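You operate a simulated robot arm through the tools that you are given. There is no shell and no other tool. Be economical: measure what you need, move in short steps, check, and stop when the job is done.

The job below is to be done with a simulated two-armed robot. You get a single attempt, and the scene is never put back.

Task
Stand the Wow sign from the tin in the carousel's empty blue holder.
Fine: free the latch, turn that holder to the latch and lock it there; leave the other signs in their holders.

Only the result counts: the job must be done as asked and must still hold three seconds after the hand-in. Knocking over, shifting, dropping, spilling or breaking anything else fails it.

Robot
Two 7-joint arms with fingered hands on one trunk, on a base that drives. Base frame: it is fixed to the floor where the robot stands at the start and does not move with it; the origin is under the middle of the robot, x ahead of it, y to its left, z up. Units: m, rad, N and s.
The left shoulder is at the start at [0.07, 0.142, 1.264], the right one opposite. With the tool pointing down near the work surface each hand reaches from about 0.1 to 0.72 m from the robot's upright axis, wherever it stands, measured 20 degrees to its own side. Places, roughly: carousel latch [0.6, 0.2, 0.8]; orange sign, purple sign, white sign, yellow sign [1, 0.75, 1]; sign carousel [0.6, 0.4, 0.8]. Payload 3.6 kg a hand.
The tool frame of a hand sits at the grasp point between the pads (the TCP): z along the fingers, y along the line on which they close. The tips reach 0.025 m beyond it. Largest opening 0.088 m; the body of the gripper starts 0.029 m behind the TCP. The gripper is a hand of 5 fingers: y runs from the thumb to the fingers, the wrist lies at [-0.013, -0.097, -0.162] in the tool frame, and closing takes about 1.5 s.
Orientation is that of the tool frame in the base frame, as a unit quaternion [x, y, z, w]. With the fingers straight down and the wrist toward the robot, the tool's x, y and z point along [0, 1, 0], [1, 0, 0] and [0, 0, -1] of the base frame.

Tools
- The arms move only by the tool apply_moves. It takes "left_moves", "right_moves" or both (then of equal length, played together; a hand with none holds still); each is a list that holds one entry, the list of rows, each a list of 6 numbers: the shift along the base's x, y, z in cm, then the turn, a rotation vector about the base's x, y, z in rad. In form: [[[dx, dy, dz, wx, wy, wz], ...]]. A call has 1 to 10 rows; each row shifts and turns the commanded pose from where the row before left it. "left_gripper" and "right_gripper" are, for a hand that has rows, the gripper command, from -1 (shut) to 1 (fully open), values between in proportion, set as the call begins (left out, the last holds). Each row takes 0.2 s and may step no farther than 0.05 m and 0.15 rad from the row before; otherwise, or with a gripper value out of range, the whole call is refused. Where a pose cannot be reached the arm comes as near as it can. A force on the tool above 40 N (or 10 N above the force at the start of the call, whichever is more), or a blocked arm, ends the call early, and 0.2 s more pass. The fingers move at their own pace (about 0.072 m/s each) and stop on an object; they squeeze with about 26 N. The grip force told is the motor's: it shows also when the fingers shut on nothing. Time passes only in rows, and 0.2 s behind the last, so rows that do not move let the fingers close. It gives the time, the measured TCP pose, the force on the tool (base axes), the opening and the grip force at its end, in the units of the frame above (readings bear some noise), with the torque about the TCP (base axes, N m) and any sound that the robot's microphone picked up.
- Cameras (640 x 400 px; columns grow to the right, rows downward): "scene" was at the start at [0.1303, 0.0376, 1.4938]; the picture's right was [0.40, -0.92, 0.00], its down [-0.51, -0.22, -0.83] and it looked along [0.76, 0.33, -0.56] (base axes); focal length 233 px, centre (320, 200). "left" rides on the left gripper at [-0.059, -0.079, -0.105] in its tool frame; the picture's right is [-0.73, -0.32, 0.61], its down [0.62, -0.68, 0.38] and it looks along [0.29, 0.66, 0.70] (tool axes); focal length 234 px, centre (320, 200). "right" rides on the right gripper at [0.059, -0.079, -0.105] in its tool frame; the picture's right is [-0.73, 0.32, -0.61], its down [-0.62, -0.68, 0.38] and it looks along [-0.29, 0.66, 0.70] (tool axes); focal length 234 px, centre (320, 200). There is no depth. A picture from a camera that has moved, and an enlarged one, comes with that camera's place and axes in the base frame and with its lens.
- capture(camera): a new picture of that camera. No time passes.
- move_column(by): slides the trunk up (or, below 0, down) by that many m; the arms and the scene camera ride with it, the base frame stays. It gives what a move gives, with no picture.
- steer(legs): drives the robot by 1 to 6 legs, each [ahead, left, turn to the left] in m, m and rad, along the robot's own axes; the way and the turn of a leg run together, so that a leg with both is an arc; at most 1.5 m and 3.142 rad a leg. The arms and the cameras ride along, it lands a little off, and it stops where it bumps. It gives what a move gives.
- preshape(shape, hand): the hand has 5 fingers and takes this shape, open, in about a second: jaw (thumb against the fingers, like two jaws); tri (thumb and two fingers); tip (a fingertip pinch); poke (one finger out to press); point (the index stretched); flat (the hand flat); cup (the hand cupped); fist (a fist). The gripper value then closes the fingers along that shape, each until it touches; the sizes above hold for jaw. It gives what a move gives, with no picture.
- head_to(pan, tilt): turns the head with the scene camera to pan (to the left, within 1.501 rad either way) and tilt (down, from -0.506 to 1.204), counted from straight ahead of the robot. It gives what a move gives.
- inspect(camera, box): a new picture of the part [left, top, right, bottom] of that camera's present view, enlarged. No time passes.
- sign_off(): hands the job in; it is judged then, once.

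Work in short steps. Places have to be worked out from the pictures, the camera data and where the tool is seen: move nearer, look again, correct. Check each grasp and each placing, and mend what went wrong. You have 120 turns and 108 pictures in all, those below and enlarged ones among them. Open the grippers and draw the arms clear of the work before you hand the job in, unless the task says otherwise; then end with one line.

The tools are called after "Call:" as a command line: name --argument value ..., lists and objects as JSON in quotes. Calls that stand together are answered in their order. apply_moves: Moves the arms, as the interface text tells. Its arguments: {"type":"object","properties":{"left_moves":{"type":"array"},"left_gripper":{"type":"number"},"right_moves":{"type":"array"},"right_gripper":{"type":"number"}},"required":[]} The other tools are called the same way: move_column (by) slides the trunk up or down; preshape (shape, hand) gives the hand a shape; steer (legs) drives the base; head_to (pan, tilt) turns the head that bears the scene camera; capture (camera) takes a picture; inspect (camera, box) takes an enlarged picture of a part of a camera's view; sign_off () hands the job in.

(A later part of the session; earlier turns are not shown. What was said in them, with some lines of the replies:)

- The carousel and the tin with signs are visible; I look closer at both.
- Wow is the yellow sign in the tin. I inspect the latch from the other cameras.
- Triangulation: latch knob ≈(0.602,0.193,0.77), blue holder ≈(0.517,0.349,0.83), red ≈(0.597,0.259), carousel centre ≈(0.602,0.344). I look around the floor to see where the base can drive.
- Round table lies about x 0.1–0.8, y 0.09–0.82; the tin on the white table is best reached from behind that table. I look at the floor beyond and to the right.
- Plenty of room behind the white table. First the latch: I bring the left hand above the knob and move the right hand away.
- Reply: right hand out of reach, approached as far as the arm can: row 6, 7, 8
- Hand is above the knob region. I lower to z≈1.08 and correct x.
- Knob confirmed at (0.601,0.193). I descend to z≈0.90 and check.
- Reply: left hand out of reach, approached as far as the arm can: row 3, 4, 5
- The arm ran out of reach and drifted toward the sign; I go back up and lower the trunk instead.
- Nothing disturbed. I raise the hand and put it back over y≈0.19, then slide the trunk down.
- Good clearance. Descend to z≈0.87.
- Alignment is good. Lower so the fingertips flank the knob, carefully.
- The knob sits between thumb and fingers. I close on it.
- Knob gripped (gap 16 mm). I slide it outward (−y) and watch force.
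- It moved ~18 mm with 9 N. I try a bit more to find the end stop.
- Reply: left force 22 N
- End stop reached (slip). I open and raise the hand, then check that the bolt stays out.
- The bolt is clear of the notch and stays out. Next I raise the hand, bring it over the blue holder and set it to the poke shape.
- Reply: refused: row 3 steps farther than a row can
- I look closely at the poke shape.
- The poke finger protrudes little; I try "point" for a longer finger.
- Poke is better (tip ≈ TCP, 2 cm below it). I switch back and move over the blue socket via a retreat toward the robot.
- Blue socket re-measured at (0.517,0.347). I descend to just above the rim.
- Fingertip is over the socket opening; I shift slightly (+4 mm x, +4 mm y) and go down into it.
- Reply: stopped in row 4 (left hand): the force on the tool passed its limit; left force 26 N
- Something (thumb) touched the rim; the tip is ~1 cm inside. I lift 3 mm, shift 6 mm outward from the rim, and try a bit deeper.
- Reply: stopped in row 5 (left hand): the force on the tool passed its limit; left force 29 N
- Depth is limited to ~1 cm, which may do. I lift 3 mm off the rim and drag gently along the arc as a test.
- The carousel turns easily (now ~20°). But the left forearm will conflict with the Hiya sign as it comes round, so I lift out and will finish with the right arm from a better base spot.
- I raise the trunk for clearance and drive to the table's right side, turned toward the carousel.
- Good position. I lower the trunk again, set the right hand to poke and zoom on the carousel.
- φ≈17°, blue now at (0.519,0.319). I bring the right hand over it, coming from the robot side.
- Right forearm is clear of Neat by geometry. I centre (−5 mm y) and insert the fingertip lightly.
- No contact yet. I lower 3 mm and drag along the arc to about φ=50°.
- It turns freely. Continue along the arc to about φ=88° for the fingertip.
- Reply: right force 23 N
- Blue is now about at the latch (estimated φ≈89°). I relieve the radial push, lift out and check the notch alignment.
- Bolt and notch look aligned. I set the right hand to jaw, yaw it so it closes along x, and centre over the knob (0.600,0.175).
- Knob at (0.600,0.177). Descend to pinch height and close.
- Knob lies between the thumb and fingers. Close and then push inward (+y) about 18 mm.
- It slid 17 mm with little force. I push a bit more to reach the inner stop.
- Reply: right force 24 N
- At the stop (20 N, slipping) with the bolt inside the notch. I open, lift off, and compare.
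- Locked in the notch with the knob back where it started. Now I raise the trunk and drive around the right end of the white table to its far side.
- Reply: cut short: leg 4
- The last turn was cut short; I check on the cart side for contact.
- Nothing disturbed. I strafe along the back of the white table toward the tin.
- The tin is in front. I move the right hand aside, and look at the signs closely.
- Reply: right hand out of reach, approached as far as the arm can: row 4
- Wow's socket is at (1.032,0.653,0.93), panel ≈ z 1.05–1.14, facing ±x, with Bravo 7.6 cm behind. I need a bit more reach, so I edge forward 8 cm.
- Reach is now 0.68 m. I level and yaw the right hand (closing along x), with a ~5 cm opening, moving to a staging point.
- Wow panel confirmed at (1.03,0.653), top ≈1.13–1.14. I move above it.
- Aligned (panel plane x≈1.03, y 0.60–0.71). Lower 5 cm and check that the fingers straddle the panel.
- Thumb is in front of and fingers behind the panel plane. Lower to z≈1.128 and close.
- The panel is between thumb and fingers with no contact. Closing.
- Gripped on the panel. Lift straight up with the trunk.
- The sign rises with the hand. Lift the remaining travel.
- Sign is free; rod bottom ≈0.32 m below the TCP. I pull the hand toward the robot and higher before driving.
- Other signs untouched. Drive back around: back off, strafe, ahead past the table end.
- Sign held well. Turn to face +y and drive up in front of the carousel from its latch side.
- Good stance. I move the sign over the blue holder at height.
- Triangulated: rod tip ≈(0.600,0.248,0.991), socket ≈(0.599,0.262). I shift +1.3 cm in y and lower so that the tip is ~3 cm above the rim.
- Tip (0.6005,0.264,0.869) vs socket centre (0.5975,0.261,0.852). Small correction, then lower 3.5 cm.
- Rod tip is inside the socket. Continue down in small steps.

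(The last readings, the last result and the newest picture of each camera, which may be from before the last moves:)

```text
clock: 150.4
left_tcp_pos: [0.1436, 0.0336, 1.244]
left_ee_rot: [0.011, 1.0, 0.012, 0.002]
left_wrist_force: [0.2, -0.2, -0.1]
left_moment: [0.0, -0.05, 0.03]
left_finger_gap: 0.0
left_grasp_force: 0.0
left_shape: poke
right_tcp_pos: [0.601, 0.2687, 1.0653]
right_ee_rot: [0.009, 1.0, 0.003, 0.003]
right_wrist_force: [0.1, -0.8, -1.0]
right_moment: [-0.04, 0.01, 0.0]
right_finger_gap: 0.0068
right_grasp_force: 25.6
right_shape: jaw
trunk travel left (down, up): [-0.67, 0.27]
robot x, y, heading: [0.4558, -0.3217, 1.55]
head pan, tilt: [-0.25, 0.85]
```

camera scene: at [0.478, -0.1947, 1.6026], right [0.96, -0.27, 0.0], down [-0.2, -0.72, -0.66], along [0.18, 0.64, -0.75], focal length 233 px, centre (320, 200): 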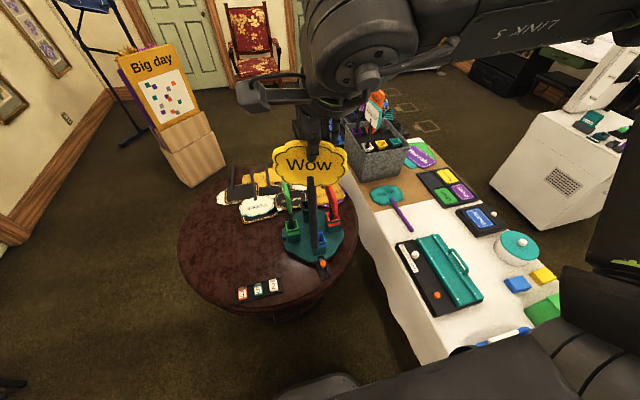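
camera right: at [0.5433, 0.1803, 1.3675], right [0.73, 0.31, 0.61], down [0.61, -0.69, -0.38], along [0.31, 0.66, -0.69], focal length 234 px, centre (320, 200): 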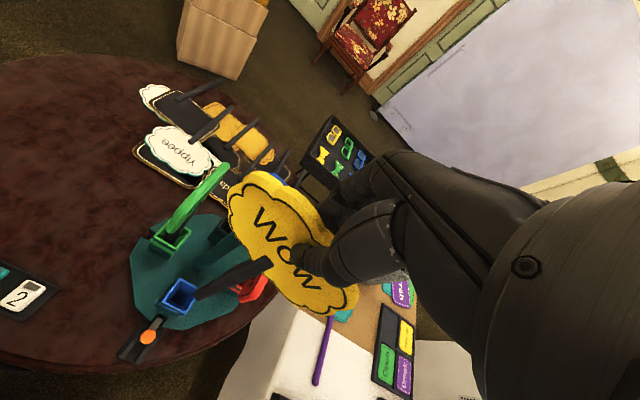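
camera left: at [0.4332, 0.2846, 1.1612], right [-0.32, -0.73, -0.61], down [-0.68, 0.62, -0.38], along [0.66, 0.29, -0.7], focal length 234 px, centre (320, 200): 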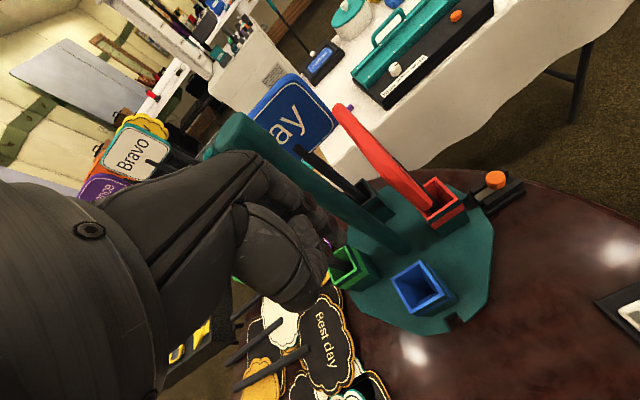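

No contact yet (tip ≈0.79). Keep going in 3–4 mm steps.

Call:
apply_moves --right_moves '[[[0, 0, -0.4, 0, 0, 0], [0, 0, -0.3, 0, 0, 0], [0, 0, 0, 0, 0, 0]]]'

Call:
apply_moves --right_moves '[[[0, 0, -0.3, 0, 0, 0], [0, 0, -0.3, 0, 0, 0], [0, 0, 0, 0, 0, 0]]]'

Call:
inspect --camera "scene" --box '[260, 100, 400, 240]'

```text
clock: 151.2
left_tcp_pos: [0.1428, 0.0336, 1.2441]
left_ee_rot: [0.012, 1.0, 0.013, 0.002]
left_wrist_force: [-0.6, -0.6, 0.5]
left_moment: [0.01, 0.01, 0.02]
left_finger_gap: 0.0001
left_grasp_force: 0.1
left_shape: poke
right_tcp_pos: [0.6003, 0.2682, 1.0582]
right_ee_rot: [0.009, 1.0, 0.003, 0.004]
right_wrist_force: [-0.1, -0.4, -0.8]
right_moment: [0.02, 0.06, 0.01]
right_finger_gap: 0.0072
right_grasp_force: 26.2
right_shape: jaw
trunk travel left (down, up): [-0.67, 0.27]
robot x, y, heading: [0.458, -0.3245, 1.547]
head pan, tilt: [-0.25, 0.85]
```

```text
clock: 152.0
left_tcp_pos: [0.1427, 0.0334, 1.2435]
left_ee_rot: [0.012, 1.0, 0.013, 0.002]
left_wrist_force: [-0.1, 0.2, 0.2]
left_moment: [0.0, -0.01, -0.02]
left_finger_gap: 0.0002
left_grasp_force: 0.1
left_shape: poke
right_tcp_pos: [0.6007, 0.2687, 1.0521]
right_ee_rot: [0.009, 1.0, 0.003, 0.004]
right_wrist_force: [-0.1, 0.2, -1.5]
right_moment: [0.03, -0.02, -0.02]
right_finger_gap: 0.0072
right_grasp_force: 26.2
right_shape: jaw
trunk travel left (down, up): [-0.67, 0.27]
robot x, y, heading: [0.4563, -0.3202, 1.551]
head pan, tilt: [-0.25, 0.85]
```

```text
2.86 times, centred on (330, 170) of scene
camera zoom: at [0.478, -0.1947, 1.3425], right [0.96, -0.27, 0.0], down [-0.2, -0.72, -0.66], along [0.18, 0.64, -0.75], focal length 667 px, centre (291, 286)
```

zoom: 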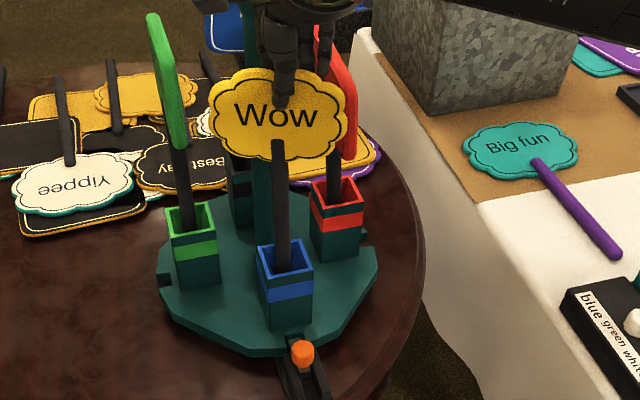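

Still free. Continue until contact.

Call:
apply_moves --right_moves '[[[0, 0, -0.3, 0, 0, 0], [0, 0, -0.3, 0, 0, 0], [0, 0, -0.2, 0, 0, 0], [0, 0, 0, 0, 0, 0]]]'

Call:
apply_moves --right_moves '[[[0, 0, -0.2, 0, 0, 0], [0, 0, -0.2, 0, 0, 0], [0, 0, -0.2, 0, 0, 0], [0, 0, 0, 0, 0, 0]]]'

```text
clock: 153.0
left_tcp_pos: [0.1435, 0.0335, 1.2439]
left_ee_rot: [0.011, 1.0, 0.011, 0.001]
left_wrist_force: [-0.1, -0.1, -0.2]
left_moment: [0.0, 0.0, 0.03]
left_finger_gap: 0.0
left_grasp_force: 0.1
left_shape: poke
right_tcp_pos: [0.6011, 0.2704, 1.0449]
right_ee_rot: [0.009, 1.0, 0.004, 0.004]
right_wrist_force: [0.8, 1.3, -0.1]
right_moment: [0.02, -0.01, 0.01]
right_finger_gap: 0.0072
right_grasp_force: 25.7
right_shape: jaw
trunk travel left (down, up): [-0.67, 0.27]
robot x, y, heading: [0.4561, -0.3228, 1.553]
head pan, tilt: [-0.25, 0.85]
```

```text
clock: 154.0
left_tcp_pos: [0.1422, 0.0296, 1.2456]
left_ee_rot: [0.011, 1.0, 0.014, 0.002]
left_wrist_force: [0.5, -0.8, 0.3]
left_moment: [0.0, 0.02, -0.05]
left_finger_gap: 0.0
left_grasp_force: 0.1
left_shape: poke
right_tcp_pos: [0.5994, 0.2659, 1.0426]
right_ee_rot: [0.009, 1.0, 0.007, 0.004]
right_wrist_force: [0.8, -0.1, 27.6]
right_moment: [0.03, 0.06, 0.0]
right_finger_gap: 0.0086
right_grasp_force: 26.1
right_shape: jaw
trunk travel left (down, up): [-0.67, 0.27]
robot x, y, heading: [0.4587, -0.322, 1.549]
head pan, tilt: [-0.25, 0.85]
```

Bottom reached (28 N). I relieve slightly and open only partway (pole is behind the fingers).

Call:
apply_moves --right_moves '[[[0, 0, 0.25, 0, 0, 0], [0, 0, 0, 0, 0, 0]]]'

Call:
apply_moves --right_moves '[[[0, 0, 0, 0, 0, 0], [0, 0, 0, 0, 0, 0], [0, 0, 0, 0, 0, 0], [0, 0, 0, 0, 0, 0], [0, 0, 0, 0, 0, 0]]]' --right_gripper -0.15

Call:
inspect --camera "scene" --box '[260, 80, 400, 240]'

Call:
inspect --camera "right" --box '[80, 120, 400, 400]'

```text
clock: 154.6
left_tcp_pos: [0.1431, 0.0312, 1.2444]
left_ee_rot: [0.011, 1.0, 0.015, 0.002]
left_wrist_force: [1.2, -0.4, -0.2]
left_moment: [-0.01, -0.01, -0.04]
left_finger_gap: 0.0
left_grasp_force: 0.0
left_shape: poke
right_tcp_pos: [0.5985, 0.2676, 1.0429]
right_ee_rot: [0.008, 1.0, 0.005, 0.004]
right_wrist_force: [-0.4, -0.5, 21.4]
right_moment: [0.06, 0.01, 0.03]
right_finger_gap: 0.0083
right_grasp_force: 25.9
right_shape: jaw
trunk travel left (down, up): [-0.67, 0.27]
robot x, y, heading: [0.4567, -0.322, 1.553]
head pan, tilt: [-0.25, 0.85]
```

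```text
clock: 155.8
left_tcp_pos: [0.1439, 0.0343, 1.2431]
left_ee_rot: [0.012, 1.0, 0.012, 0.002]
left_wrist_force: [0.0, 0.5, -0.7]
left_moment: [0.01, -0.01, 0.02]
left_finger_gap: 0.0
left_grasp_force: 0.0
left_shape: poke
right_tcp_pos: [0.5994, 0.2687, 1.0407]
right_ee_rot: [0.009, 1.0, 0.003, 0.003]
right_wrist_force: [-0.6, 0.2, -0.1]
right_moment: [0.0, -0.02, 0.03]
right_finger_gap: 0.0369
right_grasp_force: 0.1
right_shape: jaw
trunk travel left (down, up): [-0.67, 0.27]
robot x, y, heading: [0.4571, -0.3194, 1.547]
head pan, tilt: [-0.25, 0.85]
```

```text
2.50 times, centred on (330, 160) of scene
camera zoom: at [0.4779, -0.1951, 1.3425], right [0.96, -0.27, 0.0], down [-0.2, -0.72, -0.66], along [0.18, 0.64, -0.75], focal length 584 px, centre (295, 300)
```

zoom: 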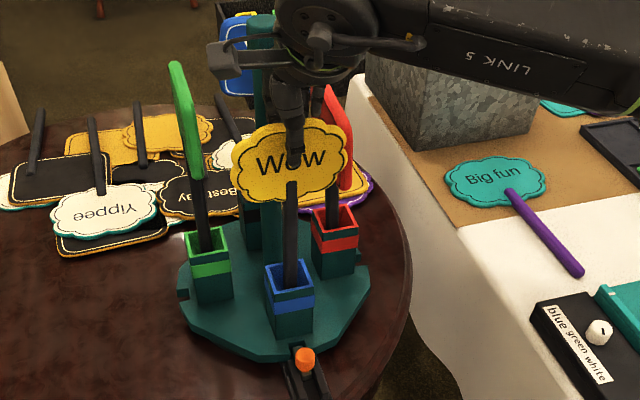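

```text
1.43 times, centred on (240, 260) of right
camera zoom: at [0.5398, 0.1901, 1.1442], right [0.73, 0.31, 0.61], down [0.61, -0.69, -0.38], along [0.31, 0.66, -0.69], focal length 334 px, centre (434, 114)
```

zoom: 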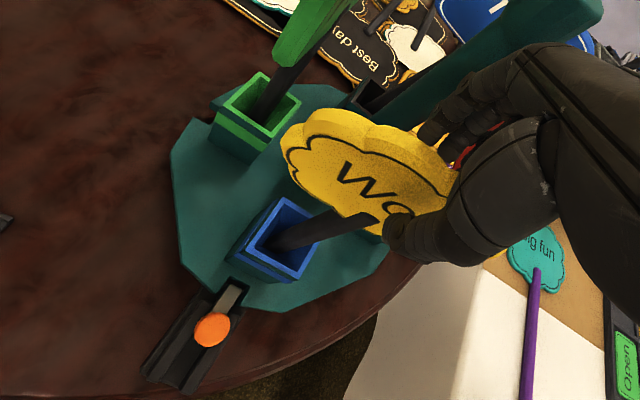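

The sign stands in the holder, released. Lift the hand straight up with the trunk.

Call:
move_column --by 0.06

Call:
inspect --camera "scene" --box '[260, 80, 400, 240]'

```text
clock: 156.8
left_tcp_pos: [0.1436, 0.0349, 1.3032]
left_ee_rot: [0.012, 1.0, 0.012, 0.001]
left_wrist_force: [-0.1, -0.2, -0.7]
left_moment: [0.02, -0.02, -0.03]
left_finger_gap: 0.0
left_grasp_force: 0.0
left_shape: poke
right_tcp_pos: [0.5991, 0.2692, 1.101]
right_ee_rot: [0.009, 1.0, 0.004, 0.004]
right_wrist_force: [0.5, -0.1, 1.5]
right_moment: [-0.01, 0.03, 0.0]
right_finger_gap: 0.0371
right_grasp_force: 0.1
right_shape: jaw
trunk travel left (down, up): [-0.73, 0.21]
robot x, y, heading: [0.4589, -0.3226, 1.548]
head pan, tilt: [-0.25, 0.85]
```

```text
2.50 times, centred on (330, 160) of scene
camera zoom: at [0.478, -0.1946, 1.4025], right [0.96, -0.27, 0.0], down [-0.2, -0.72, -0.66], along [0.18, 0.64, -0.75], focal length 584 px, centre (295, 300)
```

zoom: 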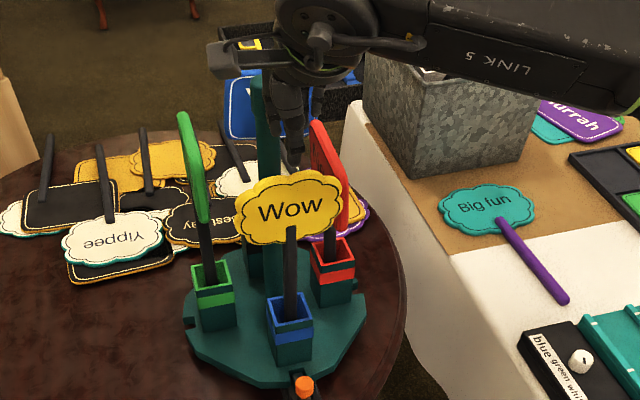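

Sign stays standing. I raise further, withdraw the hand and open it fully, then view the result.

Call:
move_column --by 0.18

Call:
apply_moves --right_moves '[[[0, -4.5, 0, 0, 0, 0], [0, -4.5, 0, 0, 0, 0], [0, -4.5, 0, 0, 0, 0], [0, -4.5, 0, 0, 0, 0], [3, -2, 0, 0, 0, 0], [3, 0, 0, 0, 0, 0], [0, 0, 0, 0, 0, 0]]]' --right_gripper 1

Call:
preshape --shape "jaw" --hand "left"

Call:
capture --camera "scene"

Call:
inspect --camera "scene" --box '[260, 140, 380, 290]'

```text
clock: 158.8
left_tcp_pos: [0.1449, 0.034, 1.4841]
left_ee_rot: [0.012, 1.0, 0.011, 0.002]
left_wrist_force: [-1.2, 0.4, -0.3]
left_moment: [0.0, -0.04, 0.01]
left_finger_gap: 0.0001
left_grasp_force: 0.0
left_shape: poke
right_tcp_pos: [0.5997, 0.2681, 1.2808]
right_ee_rot: [0.008, 1.0, 0.003, 0.003]
right_wrist_force: [0.3, 0.0, 0.6]
right_moment: [0.01, 0.01, 0.03]
right_finger_gap: 0.037
right_grasp_force: 0.1
right_shape: jaw
trunk travel left (down, up): [-0.91, 0.03]
robot x, y, heading: [0.4564, -0.3181, 1.55]
head pan, tilt: [-0.25, 0.85]
```

```text
clock: 160.4
left_tcp_pos: [0.1428, 0.0351, 1.4838]
left_ee_rot: [0.011, 1.0, 0.012, 0.002]
left_wrist_force: [-0.6, 0.5, 0.6]
left_moment: [-0.01, 0.01, 0.0]
left_finger_gap: 0.0
left_grasp_force: 0.0
left_shape: poke
right_tcp_pos: [0.6597, 0.0719, 1.2825]
right_ee_rot: [0.009, 1.0, 0.001, 0.004]
right_wrist_force: [0.5, 0.3, 0.8]
right_moment: [-0.03, 0.0, 0.02]
right_finger_gap: 0.0876
right_grasp_force: 0.1
right_shape: jaw
right hand out of reach, approached as far as the arm can: row 6
trunk travel left (down, up): [-0.91, 0.03]
robot x, y, heading: [0.455, -0.3234, 1.552]
head pan, tilt: [-0.25, 0.85]
```

```text
clock: 161.3
left_tcp_pos: [0.143, 0.0329, 1.4843]
left_ee_rot: [0.011, 1.0, 0.012, 0.002]
left_wrist_force: [0.1, 0.0, -0.2]
left_moment: [0.0, -0.02, 0.05]
left_finger_gap: 0.088
left_grasp_force: 0.2
left_shape: jaw
right_tcp_pos: [0.661, 0.0736, 1.2813]
right_ee_rot: [0.008, 1.0, 0.003, 0.004]
right_wrist_force: [0.2, 0.6, -0.5]
right_moment: [0.03, 0.03, 0.01]
right_finger_gap: 0.0877
right_grasp_force: 0.1
right_shape: jaw
trunk travel left (down, up): [-0.91, 0.03]
robot x, y, heading: [0.4518, -0.3216, 1.55]
head pan, tilt: [-0.25, 0.85]
```

```text
17 pictures are left
camera scene: at [0.478, -0.195, 1.5825], right [0.96, -0.27, 0.0], down [-0.2, -0.72, -0.66], along [0.18, 0.64, -0.75], focal length 233 px, centre (320, 200)
```

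scene: 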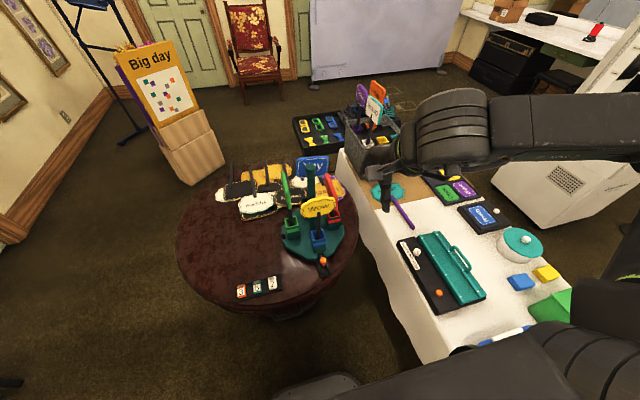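

```text
2.67 times, centred on (320, 215) of scene
camera zoom: at [0.478, -0.195, 1.5825], right [0.96, -0.27, 0.0], down [-0.2, -0.72, -0.66], along [0.18, 0.64, -0.75], focal length 622 px, centre (320, 160)
```

zoom: 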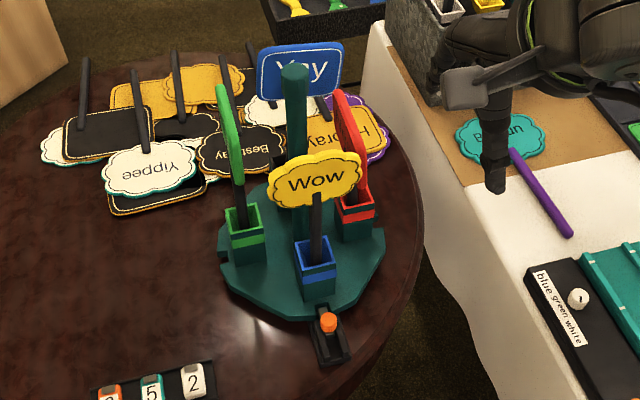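

Wow stands in the blue holder, which is at the latch with the bolt seated in its notch (knob back at y≈0.192). The other signs are still in place and both hands are open and clear, so I hand in.

Call:
sign_off

```text
The job is handed in.
```

The Wow sign stands in the carousel's blue holder, and that holder is turned to the latch and locked there. The other signs are still in their holders, and both hands are open and clear.
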